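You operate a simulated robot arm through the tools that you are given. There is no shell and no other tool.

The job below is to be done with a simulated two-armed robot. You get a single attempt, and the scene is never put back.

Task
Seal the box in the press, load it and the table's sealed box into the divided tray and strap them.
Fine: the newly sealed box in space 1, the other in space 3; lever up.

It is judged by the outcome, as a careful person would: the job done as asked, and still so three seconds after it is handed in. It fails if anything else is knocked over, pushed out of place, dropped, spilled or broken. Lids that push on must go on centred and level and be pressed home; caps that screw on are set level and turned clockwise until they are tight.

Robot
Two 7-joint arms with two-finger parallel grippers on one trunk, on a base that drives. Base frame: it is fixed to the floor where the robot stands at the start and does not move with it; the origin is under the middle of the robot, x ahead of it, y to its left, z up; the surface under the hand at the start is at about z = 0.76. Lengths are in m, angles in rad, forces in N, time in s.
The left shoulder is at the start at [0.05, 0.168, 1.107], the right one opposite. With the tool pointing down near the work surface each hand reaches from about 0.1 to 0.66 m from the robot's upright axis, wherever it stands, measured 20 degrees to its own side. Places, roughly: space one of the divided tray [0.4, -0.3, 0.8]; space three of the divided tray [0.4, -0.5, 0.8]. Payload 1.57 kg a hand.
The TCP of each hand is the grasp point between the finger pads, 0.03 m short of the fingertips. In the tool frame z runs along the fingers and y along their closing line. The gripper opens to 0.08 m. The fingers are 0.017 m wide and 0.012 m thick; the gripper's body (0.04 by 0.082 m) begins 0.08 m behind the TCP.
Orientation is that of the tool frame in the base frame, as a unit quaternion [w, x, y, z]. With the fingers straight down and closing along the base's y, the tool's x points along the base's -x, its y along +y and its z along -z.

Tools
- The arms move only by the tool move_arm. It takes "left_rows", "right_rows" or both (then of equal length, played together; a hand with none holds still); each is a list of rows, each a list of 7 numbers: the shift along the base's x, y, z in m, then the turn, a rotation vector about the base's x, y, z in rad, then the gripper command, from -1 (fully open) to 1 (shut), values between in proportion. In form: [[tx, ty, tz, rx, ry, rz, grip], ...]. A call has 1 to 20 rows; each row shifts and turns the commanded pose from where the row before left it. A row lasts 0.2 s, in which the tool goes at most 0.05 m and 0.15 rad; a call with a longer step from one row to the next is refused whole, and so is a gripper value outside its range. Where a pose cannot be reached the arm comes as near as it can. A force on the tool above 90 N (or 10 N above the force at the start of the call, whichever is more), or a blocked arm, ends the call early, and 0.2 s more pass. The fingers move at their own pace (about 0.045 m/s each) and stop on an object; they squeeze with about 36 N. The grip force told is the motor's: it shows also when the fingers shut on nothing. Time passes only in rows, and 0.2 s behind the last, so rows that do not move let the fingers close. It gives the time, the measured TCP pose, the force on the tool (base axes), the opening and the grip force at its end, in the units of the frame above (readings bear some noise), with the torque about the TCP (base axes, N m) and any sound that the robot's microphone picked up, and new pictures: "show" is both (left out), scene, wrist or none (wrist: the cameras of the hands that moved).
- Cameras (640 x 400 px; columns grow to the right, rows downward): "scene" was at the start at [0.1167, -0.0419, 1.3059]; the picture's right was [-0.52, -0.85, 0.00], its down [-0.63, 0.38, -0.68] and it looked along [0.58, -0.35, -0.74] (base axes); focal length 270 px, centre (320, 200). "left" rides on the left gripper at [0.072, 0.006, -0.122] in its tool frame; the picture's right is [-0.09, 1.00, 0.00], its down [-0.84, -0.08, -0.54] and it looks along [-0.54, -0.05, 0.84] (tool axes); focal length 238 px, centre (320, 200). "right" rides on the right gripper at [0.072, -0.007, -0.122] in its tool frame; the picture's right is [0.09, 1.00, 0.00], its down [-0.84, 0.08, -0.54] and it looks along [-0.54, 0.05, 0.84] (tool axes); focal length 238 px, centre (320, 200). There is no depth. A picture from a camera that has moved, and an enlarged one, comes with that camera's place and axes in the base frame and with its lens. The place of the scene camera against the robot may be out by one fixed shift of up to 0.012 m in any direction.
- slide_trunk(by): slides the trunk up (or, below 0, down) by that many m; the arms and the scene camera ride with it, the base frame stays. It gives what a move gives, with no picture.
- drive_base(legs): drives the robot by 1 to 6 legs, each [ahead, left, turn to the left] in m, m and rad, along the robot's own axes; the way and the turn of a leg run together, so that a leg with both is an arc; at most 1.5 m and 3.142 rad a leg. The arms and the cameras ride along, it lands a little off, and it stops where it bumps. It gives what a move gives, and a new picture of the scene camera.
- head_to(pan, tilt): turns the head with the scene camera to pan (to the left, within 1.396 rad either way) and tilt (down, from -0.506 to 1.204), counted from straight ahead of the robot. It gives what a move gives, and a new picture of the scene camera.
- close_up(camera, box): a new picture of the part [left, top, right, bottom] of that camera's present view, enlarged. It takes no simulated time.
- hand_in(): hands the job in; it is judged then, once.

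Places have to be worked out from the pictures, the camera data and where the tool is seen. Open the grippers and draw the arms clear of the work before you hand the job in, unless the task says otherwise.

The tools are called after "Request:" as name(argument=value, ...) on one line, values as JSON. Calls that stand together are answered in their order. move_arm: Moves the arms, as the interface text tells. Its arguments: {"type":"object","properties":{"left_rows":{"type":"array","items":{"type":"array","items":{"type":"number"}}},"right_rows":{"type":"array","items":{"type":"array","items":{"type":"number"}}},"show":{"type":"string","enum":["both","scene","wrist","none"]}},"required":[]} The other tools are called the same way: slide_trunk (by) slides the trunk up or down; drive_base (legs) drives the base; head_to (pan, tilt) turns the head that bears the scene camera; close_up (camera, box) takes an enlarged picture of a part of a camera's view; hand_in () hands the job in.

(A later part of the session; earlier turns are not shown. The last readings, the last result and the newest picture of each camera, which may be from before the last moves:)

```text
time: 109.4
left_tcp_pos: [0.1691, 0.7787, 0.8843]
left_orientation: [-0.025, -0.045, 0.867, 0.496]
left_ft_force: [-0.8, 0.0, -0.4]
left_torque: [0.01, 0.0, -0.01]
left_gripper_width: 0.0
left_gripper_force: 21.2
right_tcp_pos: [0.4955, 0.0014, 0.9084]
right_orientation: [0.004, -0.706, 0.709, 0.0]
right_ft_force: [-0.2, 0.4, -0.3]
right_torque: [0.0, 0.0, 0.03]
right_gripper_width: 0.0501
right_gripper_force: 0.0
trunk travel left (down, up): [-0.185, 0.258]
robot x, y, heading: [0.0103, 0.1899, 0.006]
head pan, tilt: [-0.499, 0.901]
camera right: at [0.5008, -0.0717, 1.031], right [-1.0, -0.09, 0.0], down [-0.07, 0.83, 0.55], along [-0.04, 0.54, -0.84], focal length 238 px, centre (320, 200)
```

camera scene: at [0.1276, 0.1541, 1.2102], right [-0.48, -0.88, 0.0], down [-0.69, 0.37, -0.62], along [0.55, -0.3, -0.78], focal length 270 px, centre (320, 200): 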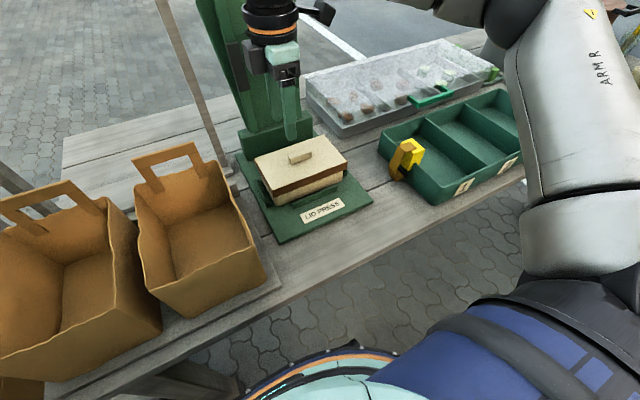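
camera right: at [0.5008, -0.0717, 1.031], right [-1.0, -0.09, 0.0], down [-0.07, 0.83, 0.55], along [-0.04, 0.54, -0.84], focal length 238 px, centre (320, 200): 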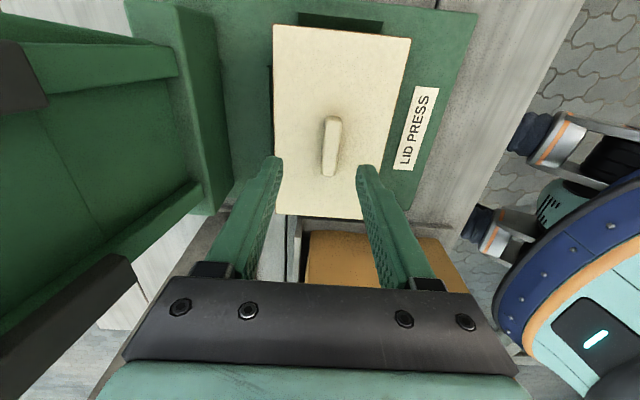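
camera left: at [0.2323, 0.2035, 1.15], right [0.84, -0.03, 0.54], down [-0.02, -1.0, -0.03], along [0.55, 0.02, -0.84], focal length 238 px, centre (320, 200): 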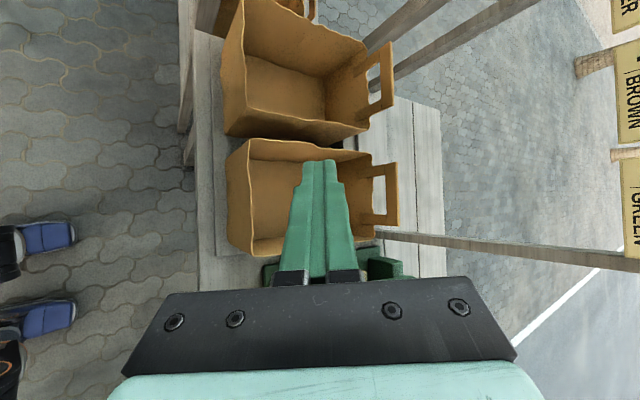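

Knob centre refined to [0.487, 0.0005]; I shift −8.5 mm in x and descend toward the lid.

Request:
move_arm(right_rows=[[-0.0085, -0.001, 0, 0, 0, 0, -0.25], [0, 0, -0.015, 0, 0, 0, -0.25], [0, 0, -0.015, 0, 0, 0, -0.25], [0, 0, -0.01, 0, 0, 0, -0.25], [0, 0, -0.008, 0, 0, 0, -0.25]])

Request:
close_up(camera="right", box=[220, 0, 440, 220])

Request:
close_up(camera="scene", box=[230, 100, 350, 200])

```text
time: 110.6
left_tcp_pos: [0.1668, 0.7787, 0.8857]
left_orientation: [-0.024, -0.046, 0.867, 0.495]
left_ft_force: [0.5, -0.1, -0.2]
left_torque: [0.03, 0.04, 0.02]
left_gripper_width: 0.0001
left_gripper_force: 21.5
right_tcp_pos: [0.4869, 0.0015, 0.8619]
right_orientation: [0.004, -0.705, 0.71, -0.001]
right_ft_force: [-0.2, -1.9, 8.3]
right_torque: [-0.08, 0.2, 0.06]
right_gripper_width: 0.0504
right_gripper_force: 0.0
trunk travel left (down, up): [-0.185, 0.258]
robot x, y, heading: [0.0109, 0.1924, 0.002]
head pan, tilt: [-0.499, 0.901]
camera scene: at [0.1268, 0.1539, 1.2105], right [-0.48, -0.88, 0.0], down [-0.69, 0.37, -0.62], along [0.55, -0.3, -0.78], focal length 270 px, centre (320, 200)
camera right: at [0.4913, -0.0727, 0.9839], right [-1.0, -0.09, -0.01], down [-0.08, 0.83, 0.55], along [-0.04, 0.54, -0.84], focal length 238 px, centre (320, 200)
```

scene: 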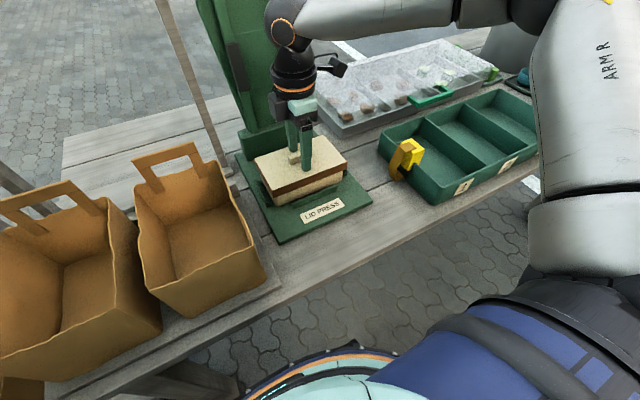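
right: 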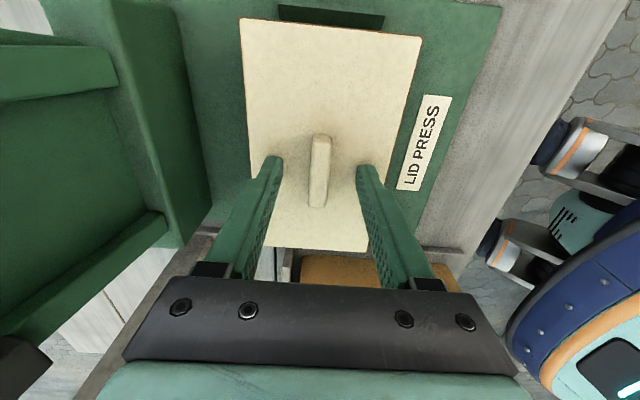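

```text
1.82 times, centred on (330, 110) of right
camera zoom: at [0.4913, -0.0727, 0.9839], right [-1.0, -0.09, -0.01], down [-0.08, 0.83, 0.55], along [-0.04, 0.54, -0.84], focal length 433 px, centre (302, 364)
```

zoom: 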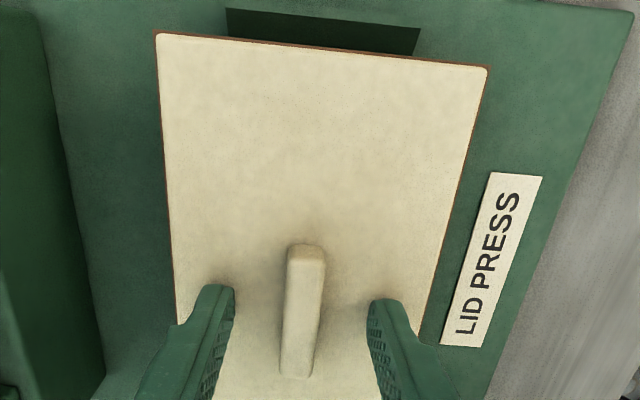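

```text
4.00 times, centred on (290, 150) of scene
camera zoom: at [0.1268, 0.1539, 1.2105], right [-0.48, -0.88, 0.0], down [-0.69, 0.37, -0.62], along [0.55, -0.3, -0.78], focal length 1081 px, centre (440, 400)
```

zoom: 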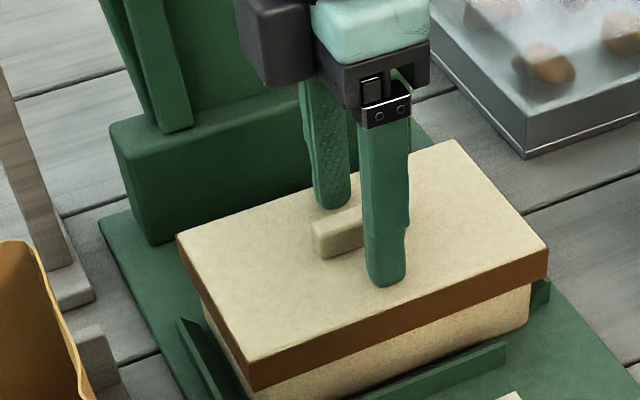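

The fingertips touched the lid (8 N), giving lid top z ≈ 0.832. I rise 4 mm, nudge 3 mm toward the knob's centre, and close on the knob.

Request:
move_arm(right_rows=[[0, -0.003, 0.006, 0, 0, 0, -0.25], [0, 0, 0, 0, 0, 0, 1], [0, 0, 0, 0, 0, 0, 1], [0, 0, 0, 0, 0, 0, 1], [0, 0, 0, 0, 0, 0, 1]], show="wrist")

```text
time: 111.8
left_tcp_pos: [0.1689, 0.7786, 0.8839]
left_orientation: [-0.025, -0.044, 0.867, 0.495]
left_ft_force: [-0.9, -0.8, -0.4]
left_torque: [0.05, 0.0, 0.03]
left_gripper_width: 0.0
left_gripper_force: 21.4
right_tcp_pos: [0.4873, -0.003, 0.8668]
right_orientation: [0.003, -0.705, 0.709, 0.0]
right_ft_force: [-0.6, -0.6, -0.7]
right_torque: [-0.02, -0.02, 0.01]
right_gripper_width: 0.0118
right_gripper_force: 28.8
trunk travel left (down, up): [-0.185, 0.258]
robot x, y, heading: [0.0144, 0.1944, 0.002]
head pan, tilt: [-0.499, 0.901]
camera right: at [0.4919, -0.0758, 0.9883], right [-1.0, -0.09, 0.0], down [-0.07, 0.83, 0.55], along [-0.04, 0.54, -0.84], focal length 238 px, centre (320, 200)
```

right: 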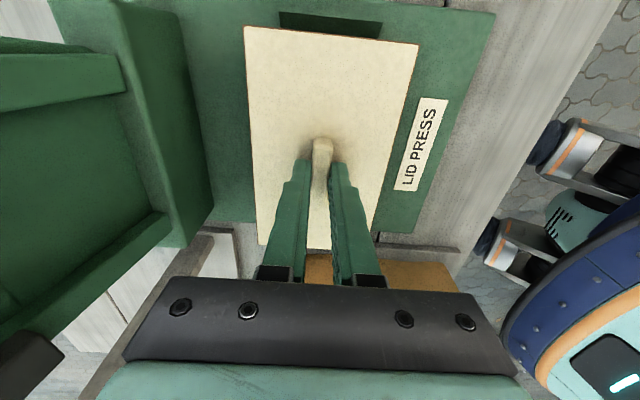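

Knob gripped (11.8 mm, 29 N). I lift gently straight up.

Request:
move_arm(right_rows=[[0, 0, 0.005, 0, 0, 0, 1], [0, 0, 0.01, 0, 0, 0, 1], [0, 0, 0.015, 0, 0, 0, 1], [0, 0, 0.02, 0, 0, 0, 1], [0, 0, 0.02, 0, 0, 0, 1]])

Request:
close_up(camera="scene", box=[210, 60, 370, 200])

```text
time: 113.0
left_tcp_pos: [0.1683, 0.7782, 0.8846]
left_orientation: [-0.024, -0.046, 0.868, 0.495]
left_ft_force: [-0.6, 0.0, -0.2]
left_torque: [0.0, 0.0, -0.03]
left_gripper_width: 0.0
left_gripper_force: 21.0
right_tcp_pos: [0.4863, -0.0022, 0.9367]
right_orientation: [0.003, -0.705, 0.709, 0.0]
right_ft_force: [-0.9, -0.2, -1.5]
right_torque: [0.02, -0.01, 0.0]
right_gripper_width: 0.0115
right_gripper_force: 29.1
trunk travel left (down, up): [-0.185, 0.258]
robot x, y, heading: [0.0104, 0.1923, 0.001]
head pan, tilt: [-0.499, 0.901]
camera scene: at [0.1276, 0.1539, 1.2102], right [-0.48, -0.88, 0.0], down [-0.69, 0.37, -0.62], along [0.55, -0.3, -0.78], focal length 270 px, centre (320, 200)
camera right: at [0.4919, -0.0755, 1.0589], right [-1.0, -0.09, 0.0], down [-0.07, 0.83, 0.55], along [-0.04, 0.54, -0.84], focal length 238 px, centre (320, 200)
```

scene: 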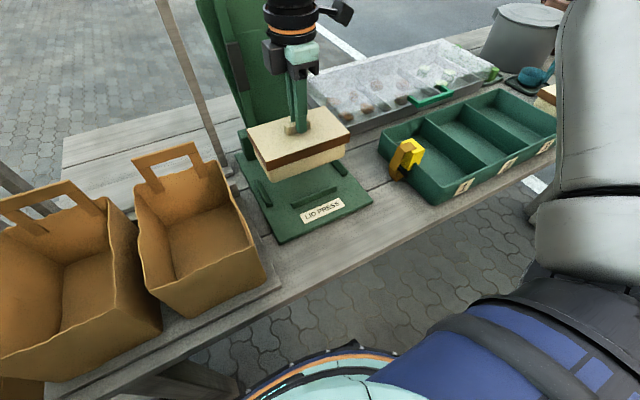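
right: 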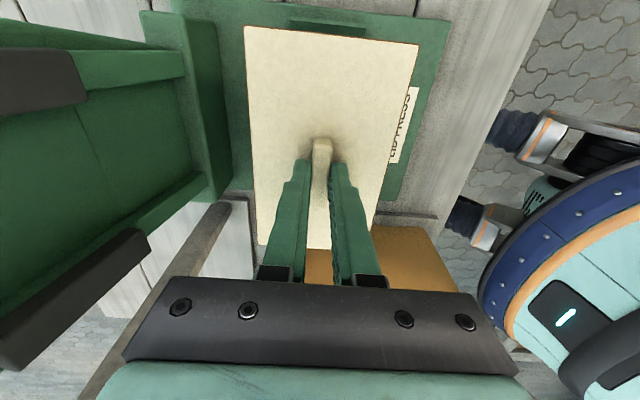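

```text
2.86 times, centred on (290, 130) of scene
camera zoom: at [0.1276, 0.1539, 1.2102], right [-0.48, -0.88, 0.0], down [-0.69, 0.37, -0.62], along [0.55, -0.3, -0.78], focal length 772 px, centre (406, 400)
```

zoom: 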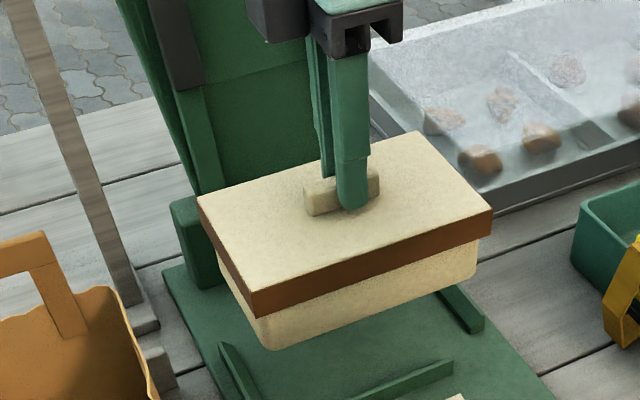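

The box lifts level and sealed. I raise it further and carry it toward space 1, rotating it −90° so its long side runs along x.

Request:
move_arm(right_rows=[[-0.005, 0, 0.02, 0, 0, 0, 1], [-0.005, 0, 0.02, 0, 0, 0, 1], [-0.005, 0, 0.02, 0, 0, 0, 1], [-0.006, -0.024, 0, 0, 0, -0.1428, 1], [-0.006, -0.024, 0, 0, 0, -0.1428, 1], [-0.006, -0.024, 0, 0, 0, -0.1428, 1], [-0.006, -0.024, 0, 0, 0, -0.1428, 1], [-0.006, -0.024, 0, 0, 0, -0.1428, 1], [-0.006, -0.024, 0, 0, 0, -0.1428, 1], [-0.006, -0.024, 0, 0, 0, -0.1428, 1], [-0.006, -0.024, 0, 0, 0, -0.1428, 1], [-0.006, -0.024, 0, 0, 0, -0.1428, 1], [-0.006, -0.024, 0, 0, 0, -0.1428, 1], [-0.006, -0.024, 0, 0, 0, -0.1428, 1]])

```text
time: 116.0
left_tcp_pos: [0.1689, 0.7784, 0.8845]
left_orientation: [-0.024, -0.045, 0.867, 0.496]
left_ft_force: [-0.1, -0.2, -0.5]
left_torque: [0.01, 0.01, 0.03]
left_gripper_width: 0.0
left_gripper_force: 21.8
right_tcp_pos: [0.4063, -0.2657, 0.9954]
right_orientation: [0.003, 0.004, 1.0, -0.002]
right_ft_force: [-0.2, -0.2, -1.7]
right_torque: [-0.01, 0.03, 0.02]
right_gripper_width: 0.0114
right_gripper_force: 28.7
trunk travel left (down, up): [-0.185, 0.258]
robot x, y, heading: [0.0091, 0.1883, 0.009]
head pan, tilt: [-0.499, 0.901]
camera scene: at [0.1276, 0.1537, 1.2102], right [-0.48, -0.88, 0.0], down [-0.69, 0.37, -0.62], along [0.55, -0.29, -0.78], focal length 270 px, centre (320, 200)
camera right: at [0.3327, -0.2733, 1.1179], right [-0.08, 1.0, 0.0], down [0.83, 0.07, 0.55], along [0.54, 0.04, -0.84], focal length 238 px, centre (320, 200)
```

scene: 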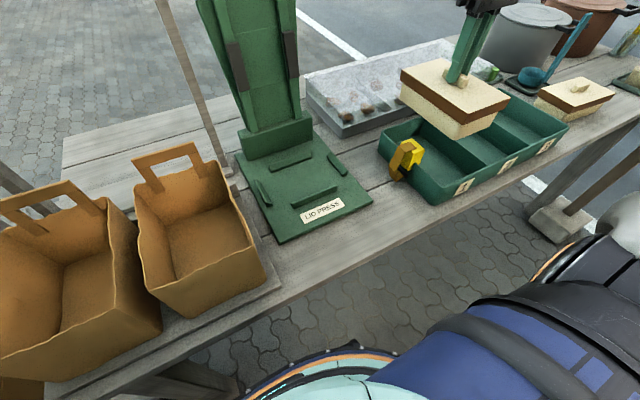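
right: 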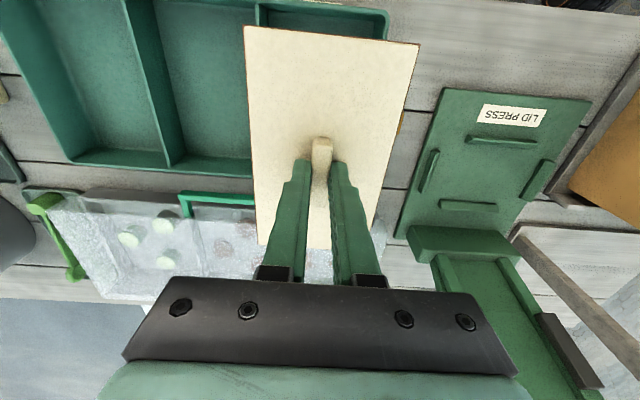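

The box is above space 1. I turn the head to the tray to measure the cell and the box's alignment.

Request:
head_to(pan=-0.95, tilt=0.75)

Request:
close_up(camera="scene", box=[200, 90, 440, 290])

```text
time: 116.9
left_tcp_pos: [0.1678, 0.7779, 0.8844]
left_orientation: [-0.024, -0.044, 0.867, 0.495]
left_ft_force: [0.4, 0.3, 0.1]
left_torque: [-0.01, 0.0, -0.03]
left_gripper_width: 0.0001
left_gripper_force: 21.5
right_tcp_pos: [0.4059, -0.2669, 0.9964]
right_orientation: [0.002, 0.003, 1.0, -0.002]
right_ft_force: [-0.4, 0.2, -1.5]
right_torque: [0.0, 0.01, -0.02]
right_gripper_width: 0.0117
right_gripper_force: 28.6
trunk travel left (down, up): [-0.185, 0.258]
robot x, y, heading: [0.0111, 0.1897, 0.001]
head pan, tilt: [-0.949, 0.75]
camera scene: at [0.1097, 0.1226, 1.2221], right [-0.81, -0.59, 0.0], down [-0.4, 0.55, -0.73], along [0.43, -0.59, -0.68], focal length 270 px, centre (320, 200)
```

scene: 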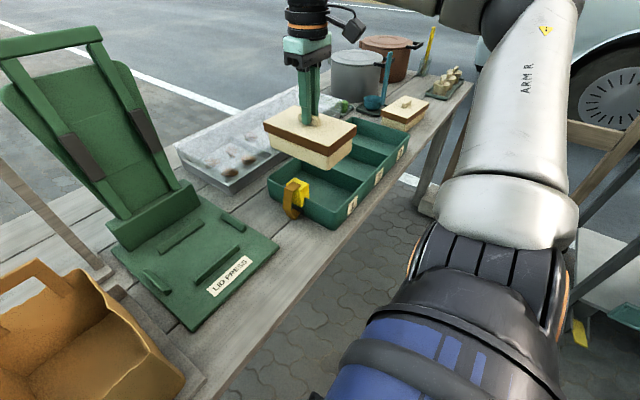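

```text
2.00 times, centred on (320, 190) of scene
camera zoom: at [0.1097, 0.1226, 1.2221], right [-0.81, -0.59, 0.0], down [-0.4, 0.55, -0.73], along [0.43, -0.59, -0.68], focal length 540 px, centre (320, 220)
```

zoom: 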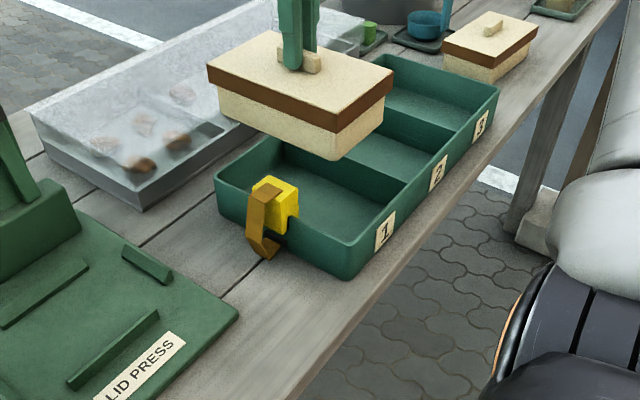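

Request:
close_up(camera="right", box=[0, 0, 260, 200])

Request:
close_up(camera="right", box=[230, 0, 430, 120])

```text
2.00 times, centred on (130, 100) of right
camera zoom: at [0.3328, -0.273, 1.1179], right [-0.09, 1.0, 0.0], down [0.83, 0.08, 0.55], along [0.54, 0.04, -0.84], focal length 477 px, centre (700, 400)
```

zoom: 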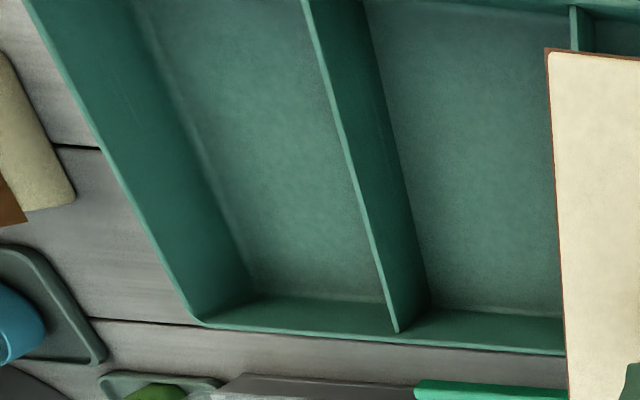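

```text
3.20 times, centred on (330, 60) of right
camera zoom: at [0.3328, -0.273, 1.1179], right [-0.09, 1.0, 0.0], down [0.83, 0.08, 0.55], along [0.54, 0.04, -0.84], focal length 763 px, centre (288, 648)
```

zoom: 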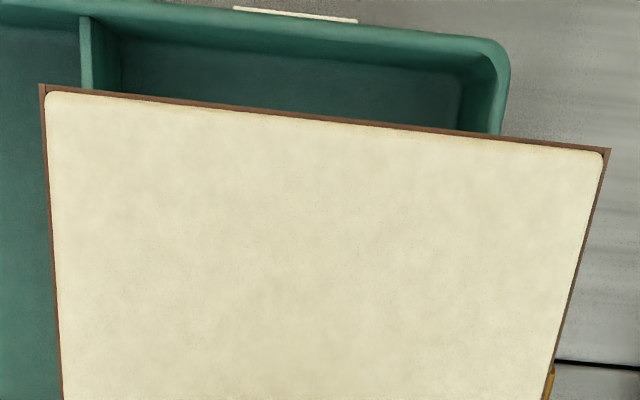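

Tray measured: rim z ≈ 0.817, x from 0.298 to 0.496, divider 1/2 at y ≈ −0.339, clip protruding inside to y ≈ −0.228. I aim the box centre at [0.397, −0.283] (midway between clip and divider) and lower to rim level for a check.

Request:
move_arm(right_rows=[[-0.01, -0.016, 0, 0, 0, 0, 1], [0, 0, -0.025, 0, 0, 0, 1], [0, 0, -0.025, 0, 0, 0, 1], [0, 0, -0.02, 0, 0, 0, 1], [0, 0, -0.01, 0, 0, 0, 1]])

Request:
close_up(camera="scene", box=[240, 110, 400, 240])

Request:
close_up(camera="right", box=[200, 0, 440, 150])

```text
time: 118.1
left_tcp_pos: [0.1684, 0.7801, 0.8852]
left_orientation: [-0.025, -0.044, 0.867, 0.496]
left_ft_force: [0.1, 0.3, -0.2]
left_torque: [-0.02, 0.03, -0.01]
left_gripper_width: 0.0
left_gripper_force: 21.4
right_tcp_pos: [0.3943, -0.2815, 0.9151]
right_orientation: [0.003, 0.002, 1.0, -0.001]
right_ft_force: [-0.4, 0.6, -2.3]
right_torque: [-0.04, -0.02, -0.02]
right_gripper_width: 0.0114
right_gripper_force: 28.2
trunk travel left (down, up): [-0.185, 0.258]
robot x, y, heading: [0.0133, 0.1871, 0.003]
head pan, tilt: [-0.949, 0.75]
camera scene: at [0.1097, 0.1225, 1.2221], right [-0.81, -0.59, 0.0], down [-0.4, 0.55, -0.73], along [0.43, -0.59, -0.68], focal length 270 px, centre (320, 200)
camera right: at [0.3225, -0.2882, 1.0371], right [-0.09, 1.0, 0.0], down [0.83, 0.07, 0.55], along [0.54, 0.04, -0.84], focal length 238 px, centre (320, 200)
```

scene: 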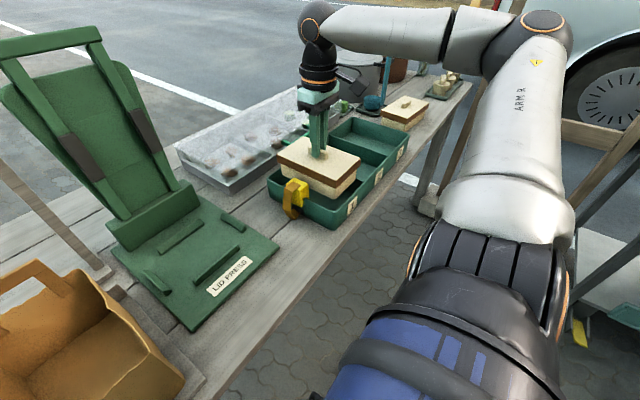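
right: 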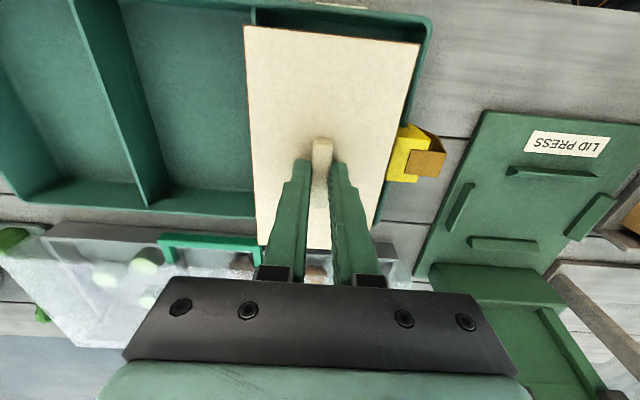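

```text
3.08 times, centred on (320, 175) of scene
camera zoom: at [0.1097, 0.1225, 1.2221], right [-0.81, -0.59, 0.0], down [-0.4, 0.55, -0.73], along [0.43, -0.59, -0.68], focal length 832 px, centre (320, 277)
```

zoom: 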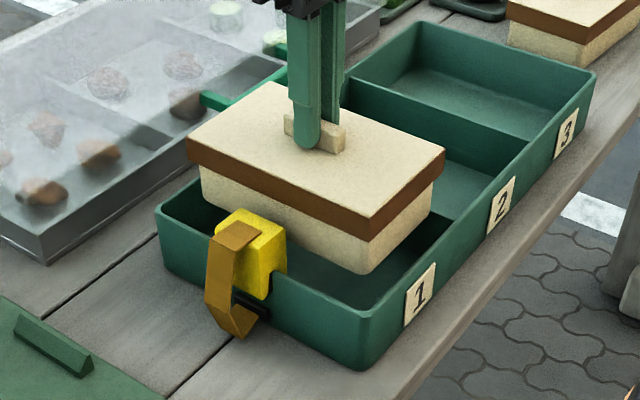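

```text
2.67 times, centred on (320, 75) of right
camera zoom: at [0.3225, -0.2882, 1.0371], right [-0.09, 1.0, 0.0], down [0.83, 0.07, 0.55], along [0.54, 0.04, -0.84], focal length 636 px, centre (320, 533)
```

zoom: 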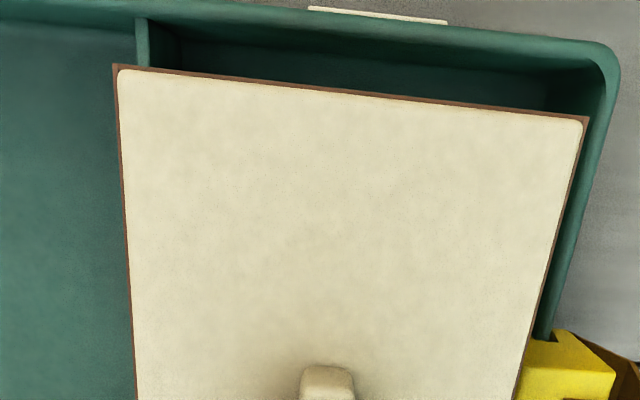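

Clearances look right: ~6 mm to divider and clip, ~12 mm front and back. I lower the box into space 1 until it touches the floor.

Request:
move_arm(right_rows=[[0, 0, -0.01, 0, 0, 0, 1], [0, 0, -0.01, 0, 0, 0, 1], [0, 0, -0.01, 0, 0, 0, 1], [0, 0, -0.008, 0, 0, 0, 1], [0, 0, -0.005, 0, 0, 0, 1], [0, 0, -0.004, 0, 0, 0, 1], [0, 0, -0.003, 0, 0, 0, 1]])

Request:
close_up(camera="scene", box=[240, 110, 400, 240])

```text
time: 119.7
left_tcp_pos: [0.1674, 0.7785, 0.8851]
left_orientation: [-0.024, -0.046, 0.867, 0.495]
left_ft_force: [0.1, -1.1, 0.5]
left_torque: [0.04, 0.0, 0.01]
left_gripper_width: 0.0
left_gripper_force: 21.1
right_tcp_pos: [0.3943, -0.2809, 0.8656]
right_orientation: [0.001, 0.003, 1.0, -0.002]
right_ft_force: [0.0, 0.2, -1.7]
right_torque: [0.02, -0.05, -0.02]
right_gripper_width: 0.0114
right_gripper_force: 28.8
trunk travel left (down, up): [-0.185, 0.258]
robot x, y, heading: [0.0123, 0.1891, 0.004]
head pan, tilt: [-0.949, 0.75]
camera scene: at [0.1097, 0.1225, 1.2221], right [-0.81, -0.59, 0.0], down [-0.4, 0.55, -0.73], along [0.43, -0.59, -0.68], focal length 270 px, centre (320, 200)
camera right: at [0.3227, -0.2886, 0.9881], right [-0.09, 1.0, 0.0], down [0.83, 0.07, 0.55], along [0.54, 0.04, -0.84], focal length 238 px, centre (320, 200)
```

scene: 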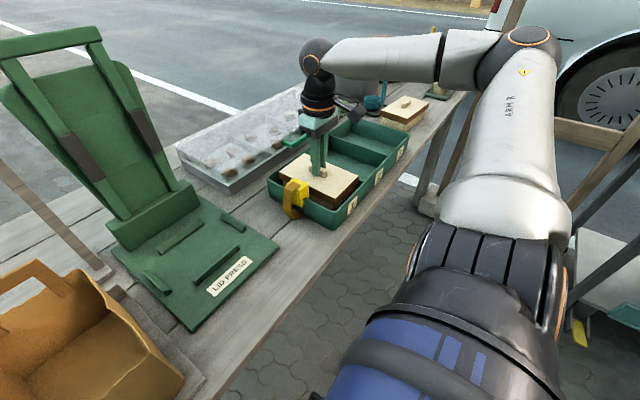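
right: 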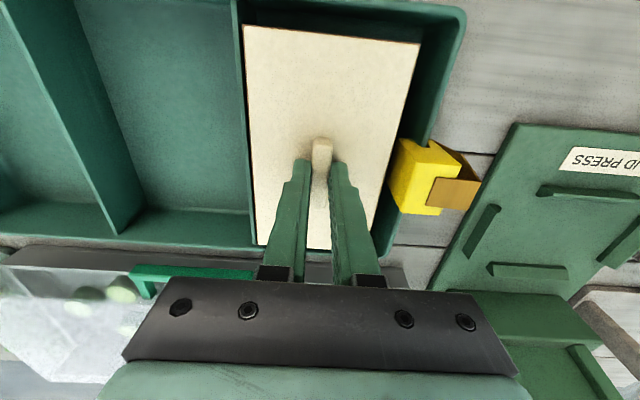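

```text
3.08 times, centred on (320, 175) of scene
camera zoom: at [0.1097, 0.1225, 1.2221], right [-0.81, -0.59, 0.0], down [-0.4, 0.55, -0.73], along [0.43, -0.59, -0.68], focal length 832 px, centre (320, 277)
```

zoom: 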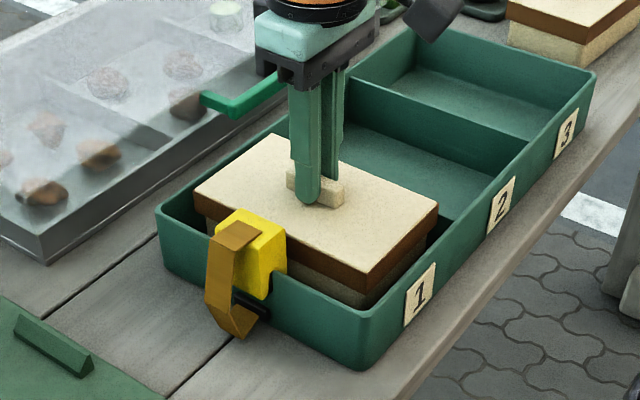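

Going in cleanly, no contact yet. I continue down in 3 mm steps.

Request:
move_arm(right_rows=[[0, 0, -0.003, 0, 0, 0, 1], [0, 0, -0.003, 0, 0, 0, 1], [0, 0, -0.002, 0, 0, 0, 1], [0, 0, -0.002, 0, 0, 0, 1]], show="none")

```text
time: 120.7
left_tcp_pos: [0.1668, 0.7792, 0.8855]
left_orientation: [-0.024, -0.046, 0.867, 0.495]
left_ft_force: [0.4, -0.5, -0.5]
left_torque: [0.01, 0.01, 0.0]
left_gripper_width: 0.0
left_gripper_force: 21.2
right_tcp_pos: [0.3961, -0.2826, 0.8589]
right_orientation: [0.003, 0.003, 1.0, -0.003]
right_ft_force: [-0.2, -1.9, 12.8]
right_torque: [0.0, 0.52, 0.03]
right_gripper_width: 0.0114
right_gripper_force: 28.9
trunk travel left (down, up): [-0.185, 0.258]
robot x, y, heading: [0.0136, 0.1899, 0.004]
head pan, tilt: [-0.949, 0.75]
```

The box is seated (12.8 N contact). I open only to 4 cm so the finger stays clear of the clip, then rise.

Request:
move_arm(right_rows=[[0, 0, 0.002, 0, 0, 0, 0.1], [0, 0, 0, 0, 0, 0, 0.1], [0, 0, 0, 0, 0, 0, 0.1], [0, 0, 0.02, 0, 0, 0, 0.1], [0, 0, 0.03, 0, 0, 0, 0.1], [0, 0, 0.04, 0, 0, 0, 0.1]])

Request:
close_up(camera="scene", box=[240, 110, 400, 240])

Request:
close_up(camera="right", box=[200, 0, 500, 220])

```text
time: 122.1
left_tcp_pos: [0.1678, 0.7788, 0.8847]
left_orientation: [-0.024, -0.046, 0.867, 0.496]
left_ft_force: [-0.2, -0.4, -0.5]
left_torque: [0.0, -0.05, -0.03]
left_gripper_width: 0.0
left_gripper_force: 21.5
right_tcp_pos: [0.3946, -0.2808, 0.9503]
right_orientation: [0.003, 0.003, 1.0, -0.002]
right_ft_force: [0.2, 0.5, 0.7]
right_torque: [0.0, 0.02, 0.0]
right_gripper_width: 0.0361
right_gripper_force: 0.0
trunk travel left (down, up): [-0.185, 0.258]
robot x, y, heading: [0.0119, 0.1916, 0.007]
head pan, tilt: [-0.949, 0.75]
camera scene: at [0.1096, 0.1227, 1.2221], right [-0.81, -0.59, 0.0], down [-0.4, 0.55, -0.73], along [0.43, -0.59, -0.68], focal length 270 px, centre (320, 200)
camera right: at [0.322, -0.2877, 1.0712], right [-0.09, 1.0, 0.0], down [0.83, 0.07, 0.55], along [0.54, 0.04, -0.84], focal length 238 px, centre (320, 200)
```

scene: 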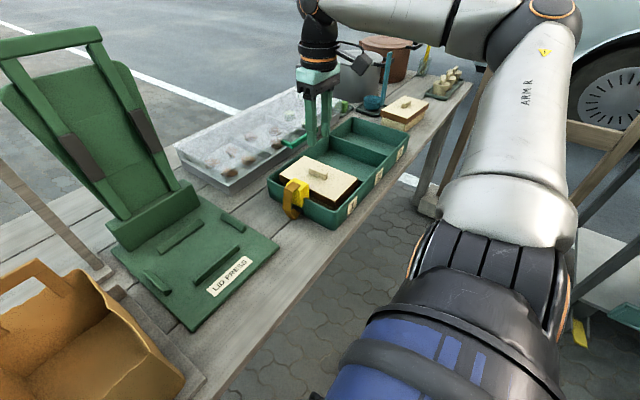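
right: 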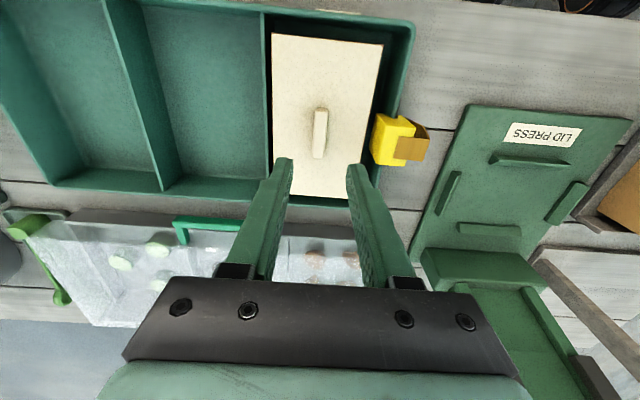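

```text
3.08 times, centred on (320, 175) of scene
camera zoom: at [0.1096, 0.1227, 1.2221], right [-0.81, -0.59, 0.0], down [-0.4, 0.55, -0.73], along [0.43, -0.59, -0.68], focal length 832 px, centre (320, 277)
```

zoom: 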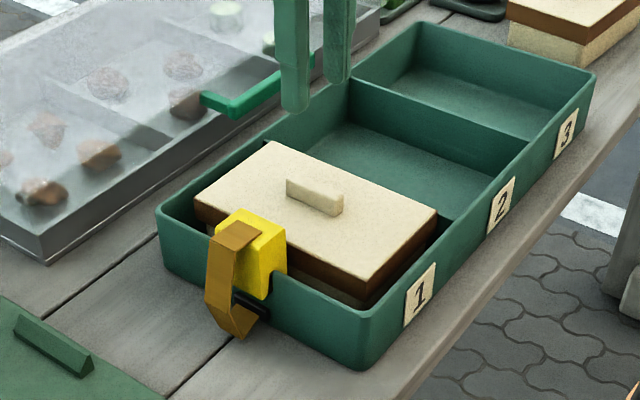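

```text
1.82 times, centred on (350, 110) of right
camera zoom: at [0.322, -0.2877, 1.0712], right [-0.09, 1.0, 0.0], down [0.83, 0.07, 0.55], along [0.54, 0.04, -0.84], focal length 433 px, centre (266, 364)
```

zoom: 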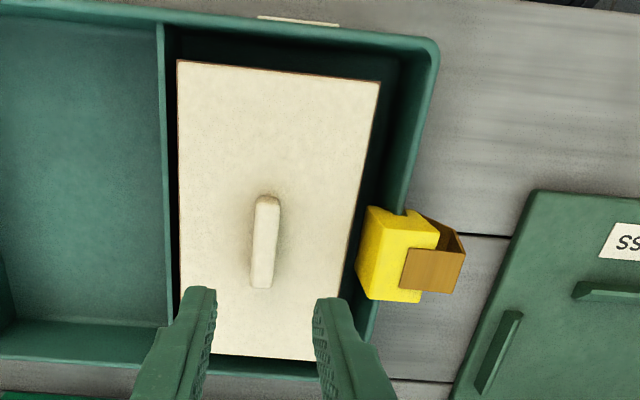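

Box 1 sits squarely in space 1. I lift and retract the hand, then back off slightly and move the robot right toward the second sealed box.

Request:
move_arm(right_rows=[[0, 0, 0.04, 0, 0, 0, -0.25], [-0.02, 0, 0.04, 0, 0, 0, -0.25], [-0.03, 0, 0.02, 0, 0, 0, -0.25], [-0.03, 0, 0, 0, 0, 0, -0.25]], show="none")

Request:
drive_base(legs=[[-0.1, 0, 0], [0, -0.26, 0]])

```text
time: 123.1
left_tcp_pos: [0.1683, 0.7784, 0.8843]
left_orientation: [-0.024, -0.046, 0.867, 0.495]
left_ft_force: [-0.6, -0.1, -0.9]
left_torque: [0.02, -0.01, -0.01]
left_gripper_width: 0.0
left_gripper_force: 21.2
right_tcp_pos: [0.3136, -0.2827, 1.0499]
right_orientation: [0.002, 0.002, 1.0, -0.001]
right_ft_force: [-0.5, 0.1, -0.1]
right_torque: [0.02, 0.01, -0.02]
right_gripper_width: 0.0501
right_gripper_force: 0.1
trunk travel left (down, up): [-0.185, 0.258]
robot x, y, heading: [0.0128, 0.1944, 0.004]
head pan, tilt: [-0.949, 0.75]
```

```text
time: 126.7
left_tcp_pos: [0.0678, 0.5181, 0.885]
left_orientation: [-0.025, -0.045, 0.867, 0.496]
left_ft_force: [0.0, -0.5, -1.2]
left_torque: [0.02, -0.02, -0.01]
left_gripper_width: 0.0002
left_gripper_force: 21.3
right_tcp_pos: [0.2165, -0.5425, 1.0477]
right_orientation: [0.003, 0.003, 1.0, -0.002]
right_ft_force: [-0.4, -0.1, 0.1]
right_torque: [0.0, 0.02, -0.01]
right_gripper_width: 0.05
right_gripper_force: 0.2
trunk travel left (down, up): [-0.185, 0.258]
robot x, y, heading: [-0.0838, -0.0732, 0.007]
head pan, tilt: [-0.949, 0.75]
camera scene: at [0.0107, -0.1374, 1.2221], right [-0.81, -0.59, 0.0], down [-0.4, 0.55, -0.73], along [0.43, -0.59, -0.68], focal length 270 px, centre (320, 200)
```

scene: 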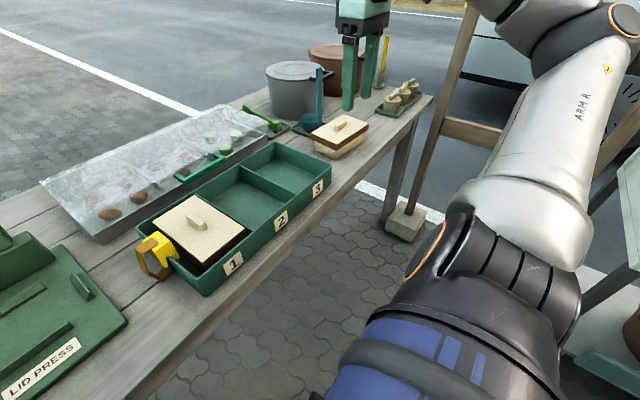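

Clear so far. I move another 0.24 m right.

Request:
drive_base(legs=[[0, -0.24, 0]])

Request:
close_up(camera="right", box=[0, 0, 640, 400])

```text
time: 129.4
left_tcp_pos: [0.0685, 0.2772, 0.8854]
left_orientation: [-0.026, -0.047, 0.867, 0.495]
left_ft_force: [0.3, -0.2, -0.3]
left_torque: [0.0, -0.02, 0.01]
left_gripper_width: 0.0
left_gripper_force: 21.4
right_tcp_pos: [0.2187, -0.7836, 1.0491]
right_orientation: [0.002, 0.001, 1.0, -0.002]
right_ft_force: [1.0, -0.3, -0.1]
right_torque: [0.0, 0.02, -0.02]
right_gripper_width: 0.0501
right_gripper_force: 0.2
trunk travel left (down, up): [-0.185, 0.258]
robot x, y, heading: [-0.0854, -0.311, 0.006]
head pan, tilt: [-0.949, 0.75]
camera scene: at [0.0122, -0.3798, 1.2221], right [-0.81, -0.59, 0.0], down [-0.4, 0.55, -0.73], along [0.43, -0.59, -0.68], focal length 270 px, centre (320, 200)
```

scene: 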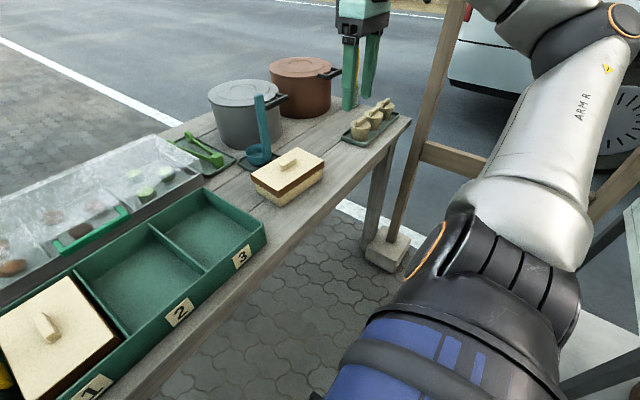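

```text
1.00 times, centred on (320, 200) of right (not enlarged: the box is as wide or as high as the picture)
camera zoom: at [0.1454, -0.7908, 1.1706], right [-0.09, 1.0, 0.0], down [0.83, 0.08, 0.55], along [0.54, 0.05, -0.84], focal length 238 px, centre (320, 200)
```

zoom: 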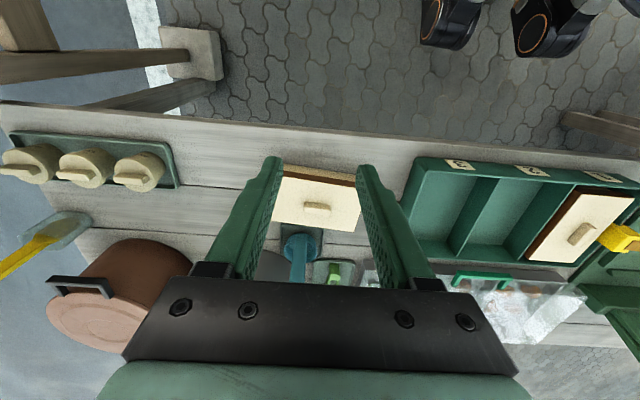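

The second box's knob is around [0.38, −0.772]. I turn the hand +90° again while moving above it.

Request:
move_arm(right_rows=[[0.0148, 0.001, -0.006, 0, 0, 0.1428, -0.25], [0.0148, 0.001, -0.006, 0, 0, 0.1428, -0.25], [0.0148, 0.001, -0.006, 0, 0, 0.1428, -0.25], [0.0148, 0.001, -0.006, 0, 0, 0.1428, -0.25], [0.0148, 0.001, -0.006, 0, 0, 0.1428, -0.25], [0.0148, 0.001, -0.006, 0, 0, 0.1428, -0.25], [0.0148, 0.001, -0.006, 0, 0, 0.1428, -0.25], [0.0148, 0.001, -0.006, 0, 0, 0.1428, -0.25], [0.0148, 0.001, -0.006, 0, 0, 0.1428, -0.25], [0.0148, 0.001, -0.006, 0, 0, 0.1428, -0.25], [0.0148, 0.001, -0.006, 0, 0, 0.1428, -0.25]])

Request:
close_up(camera="right", box=[220, 0, 440, 220])

```text
time: 131.8
left_tcp_pos: [0.0692, 0.2778, 0.8847]
left_orientation: [-0.025, -0.046, 0.867, 0.495]
left_ft_force: [-0.9, 0.5, -0.1]
left_torque: [0.02, -0.04, 0.02]
left_gripper_width: 0.0
left_gripper_force: 21.2
right_tcp_pos: [0.3821, -0.7725, 0.9825]
right_orientation: [0.003, -0.706, 0.708, 0.002]
right_ft_force: [-0.4, -0.1, 0.3]
right_torque: [0.04, 0.0, 0.02]
right_gripper_width: 0.05
right_gripper_force: 0.0
trunk travel left (down, up): [-0.185, 0.258]
robot x, y, heading: [-0.085, -0.3133, 0.007]
head pan, tilt: [-0.949, 0.75]
camera scene: at [0.0122, -0.3796, 1.2221], right [-0.81, -0.59, 0.0], down [-0.4, 0.55, -0.73], along [0.43, -0.59, -0.68], focal length 270 px, centre (320, 200)
camera right: at [0.3871, -0.8461, 1.1048], right [-1.0, -0.09, 0.0], down [-0.08, 0.83, 0.55], along [-0.05, 0.54, -0.84], focal length 238 px, centre (320, 200)
```

scene: 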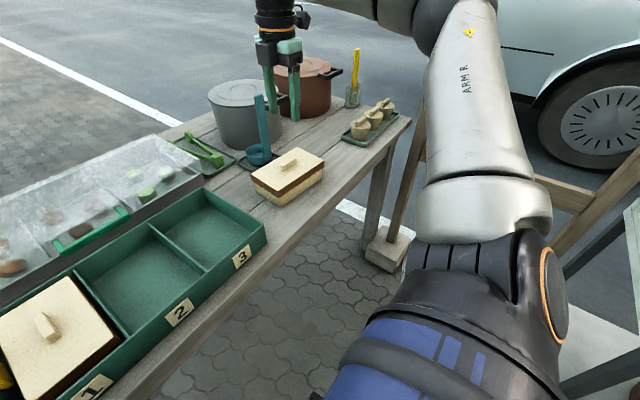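
right: 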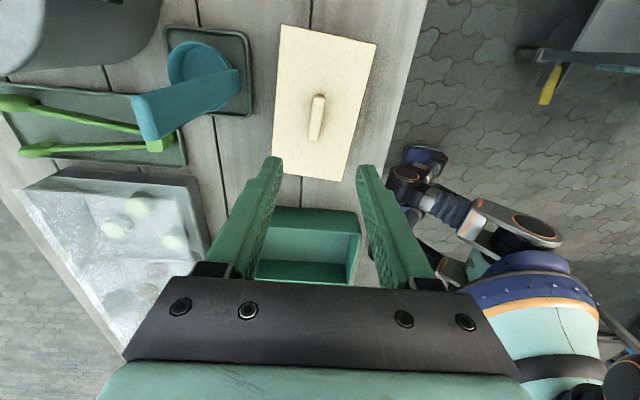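

```text
1.82 times, centred on (330, 110) of right
camera zoom: at [0.3871, -0.8461, 1.1048], right [-1.0, -0.09, 0.0], down [-0.08, 0.83, 0.55], along [-0.05, 0.54, -0.84], focal length 433 px, centre (302, 364)
```

zoom: 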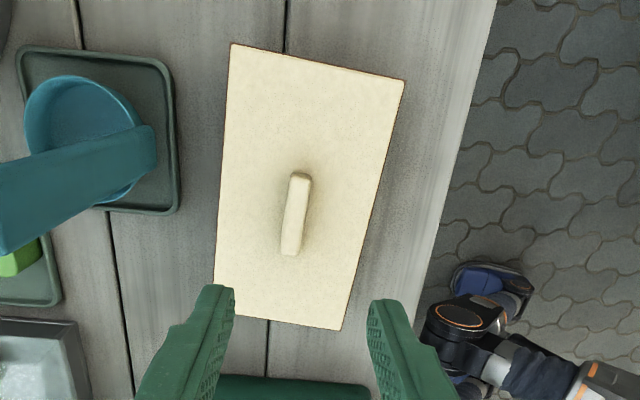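

Box 2's centre is about [0.385, −0.7795], rotated ≈4° clockwise; the ladle handle top (~[0.48, −0.80, 0.965]) leaves enough room. I align yaw and position and descend part-way.

Request:
move_arm(right_rows=[[0.003, -0.007, 0, 0, 0, -0.07, -0.25], [0, 0, -0.03, 0, 0, 0, -0.25], [0, 0, -0.03, 0, 0, 0, -0.25], [0, 0, -0.03, 0, 0, 0, -0.25]])

Request:
close_up(camera="right", box=[220, 0, 440, 220])

Request:
close_up(camera="scene", box=[220, 80, 360, 220])

```text
time: 132.8
left_tcp_pos: [0.0689, 0.2771, 0.8852]
left_orientation: [-0.025, -0.047, 0.867, 0.496]
left_ft_force: [-0.5, -0.4, 0.1]
left_torque: [0.0, 0.04, 0.01]
left_gripper_width: 0.0
left_gripper_force: 21.0
right_tcp_pos: [0.3841, -0.7807, 0.8912]
right_orientation: [0.004, -0.681, 0.733, 0.0]
right_ft_force: [-0.3, 0.2, 0.6]
right_torque: [-0.02, 0.0, 0.01]
right_gripper_width: 0.0501
right_gripper_force: 0.1
trunk travel left (down, up): [-0.185, 0.258]
robot x, y, heading: [-0.0866, -0.3117, 0.005]
head pan, tilt: [-0.949, 0.75]
camera scene: at [0.0122, -0.3797, 1.2221], right [-0.81, -0.59, 0.0], down [-0.4, 0.55, -0.73], along [0.43, -0.59, -0.68], focal length 270 px, centre (320, 200)
camera right: at [0.3844, -0.8543, 1.0143], right [-1.0, -0.02, 0.0], down [-0.02, 0.84, 0.55], along [-0.01, 0.55, -0.84], focal length 238 px, centre (320, 200)
```

scene: 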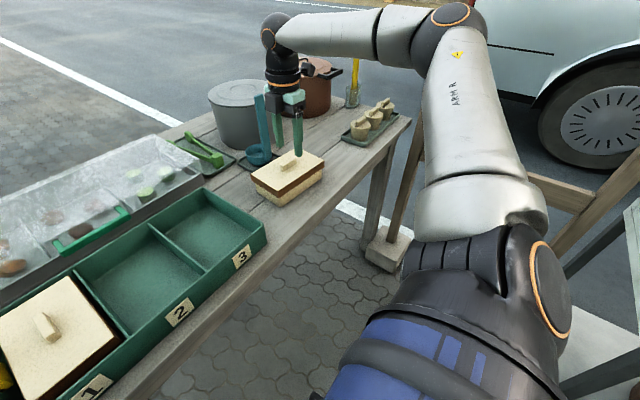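
right: 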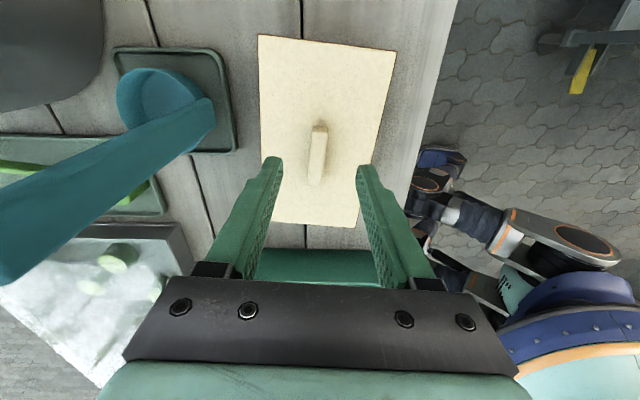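

```text
1.82 times, centred on (330, 110) of right
camera zoom: at [0.3844, -0.8543, 1.0143], right [-1.0, -0.02, 0.0], down [-0.02, 0.84, 0.55], along [-0.01, 0.55, -0.84], focal length 433 px, centre (302, 364)
```

zoom: 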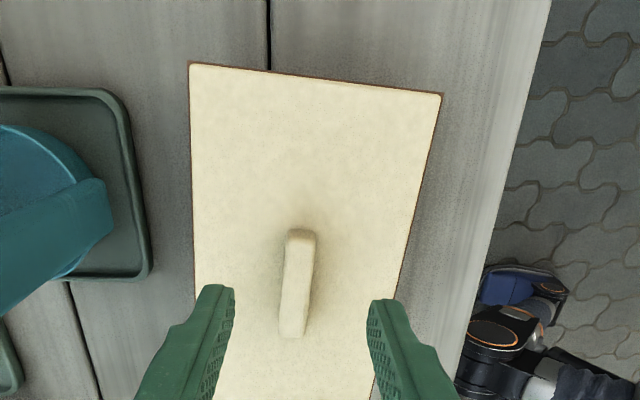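

```text
2.86 times, centred on (290, 150) of scene
camera zoom: at [0.0122, -0.3797, 1.2221], right [-0.81, -0.59, 0.0], down [-0.4, 0.55, -0.73], along [0.43, -0.59, -0.68], focal length 772 px, centre (406, 343)
```

zoom: 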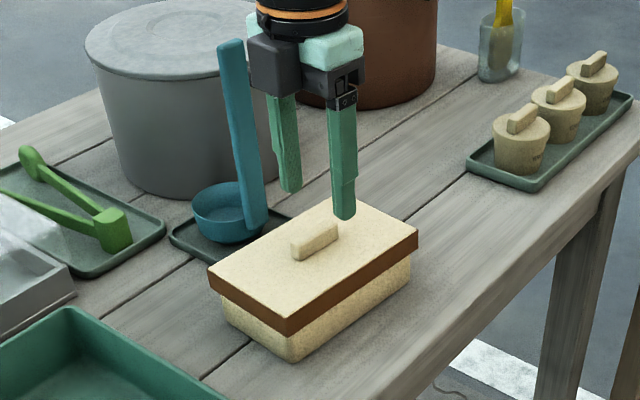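

Aligned well. I descend to touch the lid.

Request:
move_arm(right_rows=[[0.001, 0.004, -0.015, 0, 0, 0, -0.25], [0, 0, -0.012, 0, 0, 0, -0.25], [0, 0, -0.006, 0, 0, 0, -0.25], [0, 0, -0.004, 0, 0, 0, -0.25]], show="wrist")

```text
time: 133.8
left_tcp_pos: [0.0688, 0.2771, 0.8841]
left_orientation: [-0.026, -0.047, 0.867, 0.496]
left_ft_force: [1.3, -0.3, -0.4]
left_torque: [0.0, -0.02, 0.0]
left_gripper_width: 0.0
left_gripper_force: 20.9
right_tcp_pos: [0.3851, -0.7759, 0.8556]
right_orientation: [0.003, -0.68, 0.733, 0.0]
right_ft_force: [-0.1, -0.4, 0.5]
right_torque: [0.01, 0.03, -0.01]
right_gripper_width: 0.05
right_gripper_force: 0.1
trunk travel left (down, up): [-0.185, 0.258]
robot x, y, heading: [-0.0856, -0.3144, 0.007]
head pan, tilt: [-0.949, 0.75]
camera right: at [0.3853, -0.8495, 0.9774], right [-1.0, -0.02, 0.0], down [-0.02, 0.84, 0.55], along [-0.01, 0.55, -0.84], focal length 238 px, centre (320, 200)
```

right: 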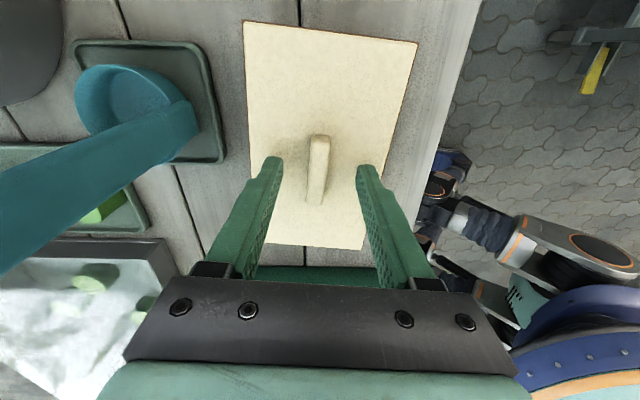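

Tips are a few millimetres above the lid. I go down 3 mm more and close on the knob.

Request:
move_arm(right_rows=[[0, 0, -0.003, 0, 0, 0, -0.25], [0, 0, 0, 0, 0, 0, 1], [0, 0, 0, 0, 0, 0, 1], [0, 0, 0, 0, 0, 0, 1], [0, 0, 0, 0, 0, 0, 1]], show="none")

Request:
move_arm(right_rows=[[0, 0, 0.005, 0, 0, 0, 1], [0, 0, 0.01, 0, 0, 0, 1], [0, 0, 0.015, 0, 0, 0, 1], [0, 0, 0.02, 0, 0, 0, 1]])

```text
time: 135.0
left_tcp_pos: [0.0692, 0.278, 0.8837]
left_orientation: [-0.025, -0.047, 0.867, 0.496]
left_ft_force: [0.3, 0.0, -0.1]
left_torque: [-0.01, 0.0, 0.05]
left_gripper_width: 0.0
left_gripper_force: 21.9
right_tcp_pos: [0.385, -0.7758, 0.8526]
right_orientation: [0.003, -0.681, 0.733, 0.001]
right_ft_force: [0.2, 0.3, -0.2]
right_torque: [-0.02, 0.06, -0.03]
right_gripper_width: 0.0115
right_gripper_force: 29.1
trunk travel left (down, up): [-0.185, 0.258]
robot x, y, heading: [-0.0832, -0.3152, 0.005]
head pan, tilt: [-0.949, 0.75]
```

```text
time: 136.0
left_tcp_pos: [0.0693, 0.2767, 0.8839]
left_orientation: [-0.025, -0.047, 0.867, 0.496]
left_ft_force: [-0.4, -0.2, 0.1]
left_torque: [0.0, 0.0, 0.01]
left_gripper_width: 0.0001
left_gripper_force: 21.4
right_tcp_pos: [0.3839, -0.7755, 0.9025]
right_orientation: [0.003, -0.681, 0.733, 0.001]
right_ft_force: [0.6, -0.1, -1.1]
right_torque: [0.0, 0.01, -0.02]
right_gripper_width: 0.0115
right_gripper_force: 29.0
trunk travel left (down, up): [-0.185, 0.258]
robot x, y, heading: [-0.0873, -0.3113, 0.006]
head pan, tilt: [-0.949, 0.75]
camera scene: at [0.0122, -0.3797, 1.2221], right [-0.81, -0.59, 0.0], down [-0.4, 0.55, -0.73], along [0.43, -0.59, -0.68], focal length 270 px, centre (320, 200)
camera right: at [0.3853, -0.8494, 1.0246], right [-1.0, -0.02, 0.0], down [-0.02, 0.84, 0.55], along [-0.01, 0.55, -0.84], focal length 238 px, centre (320, 200)
```

scene: 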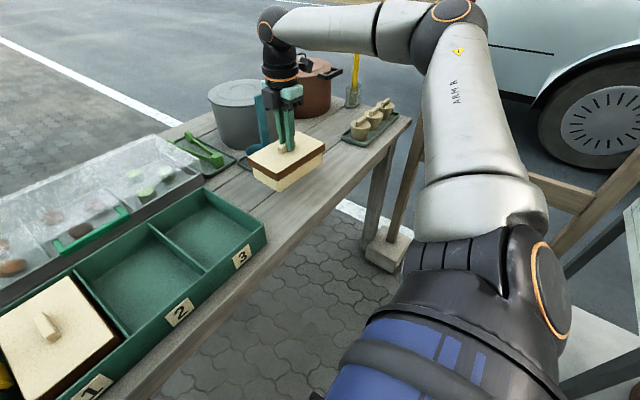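
right: 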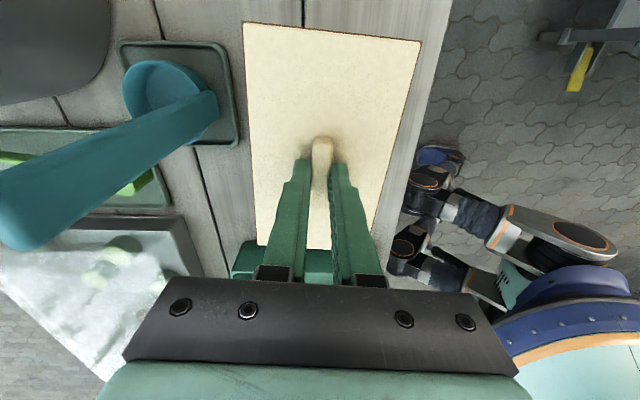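

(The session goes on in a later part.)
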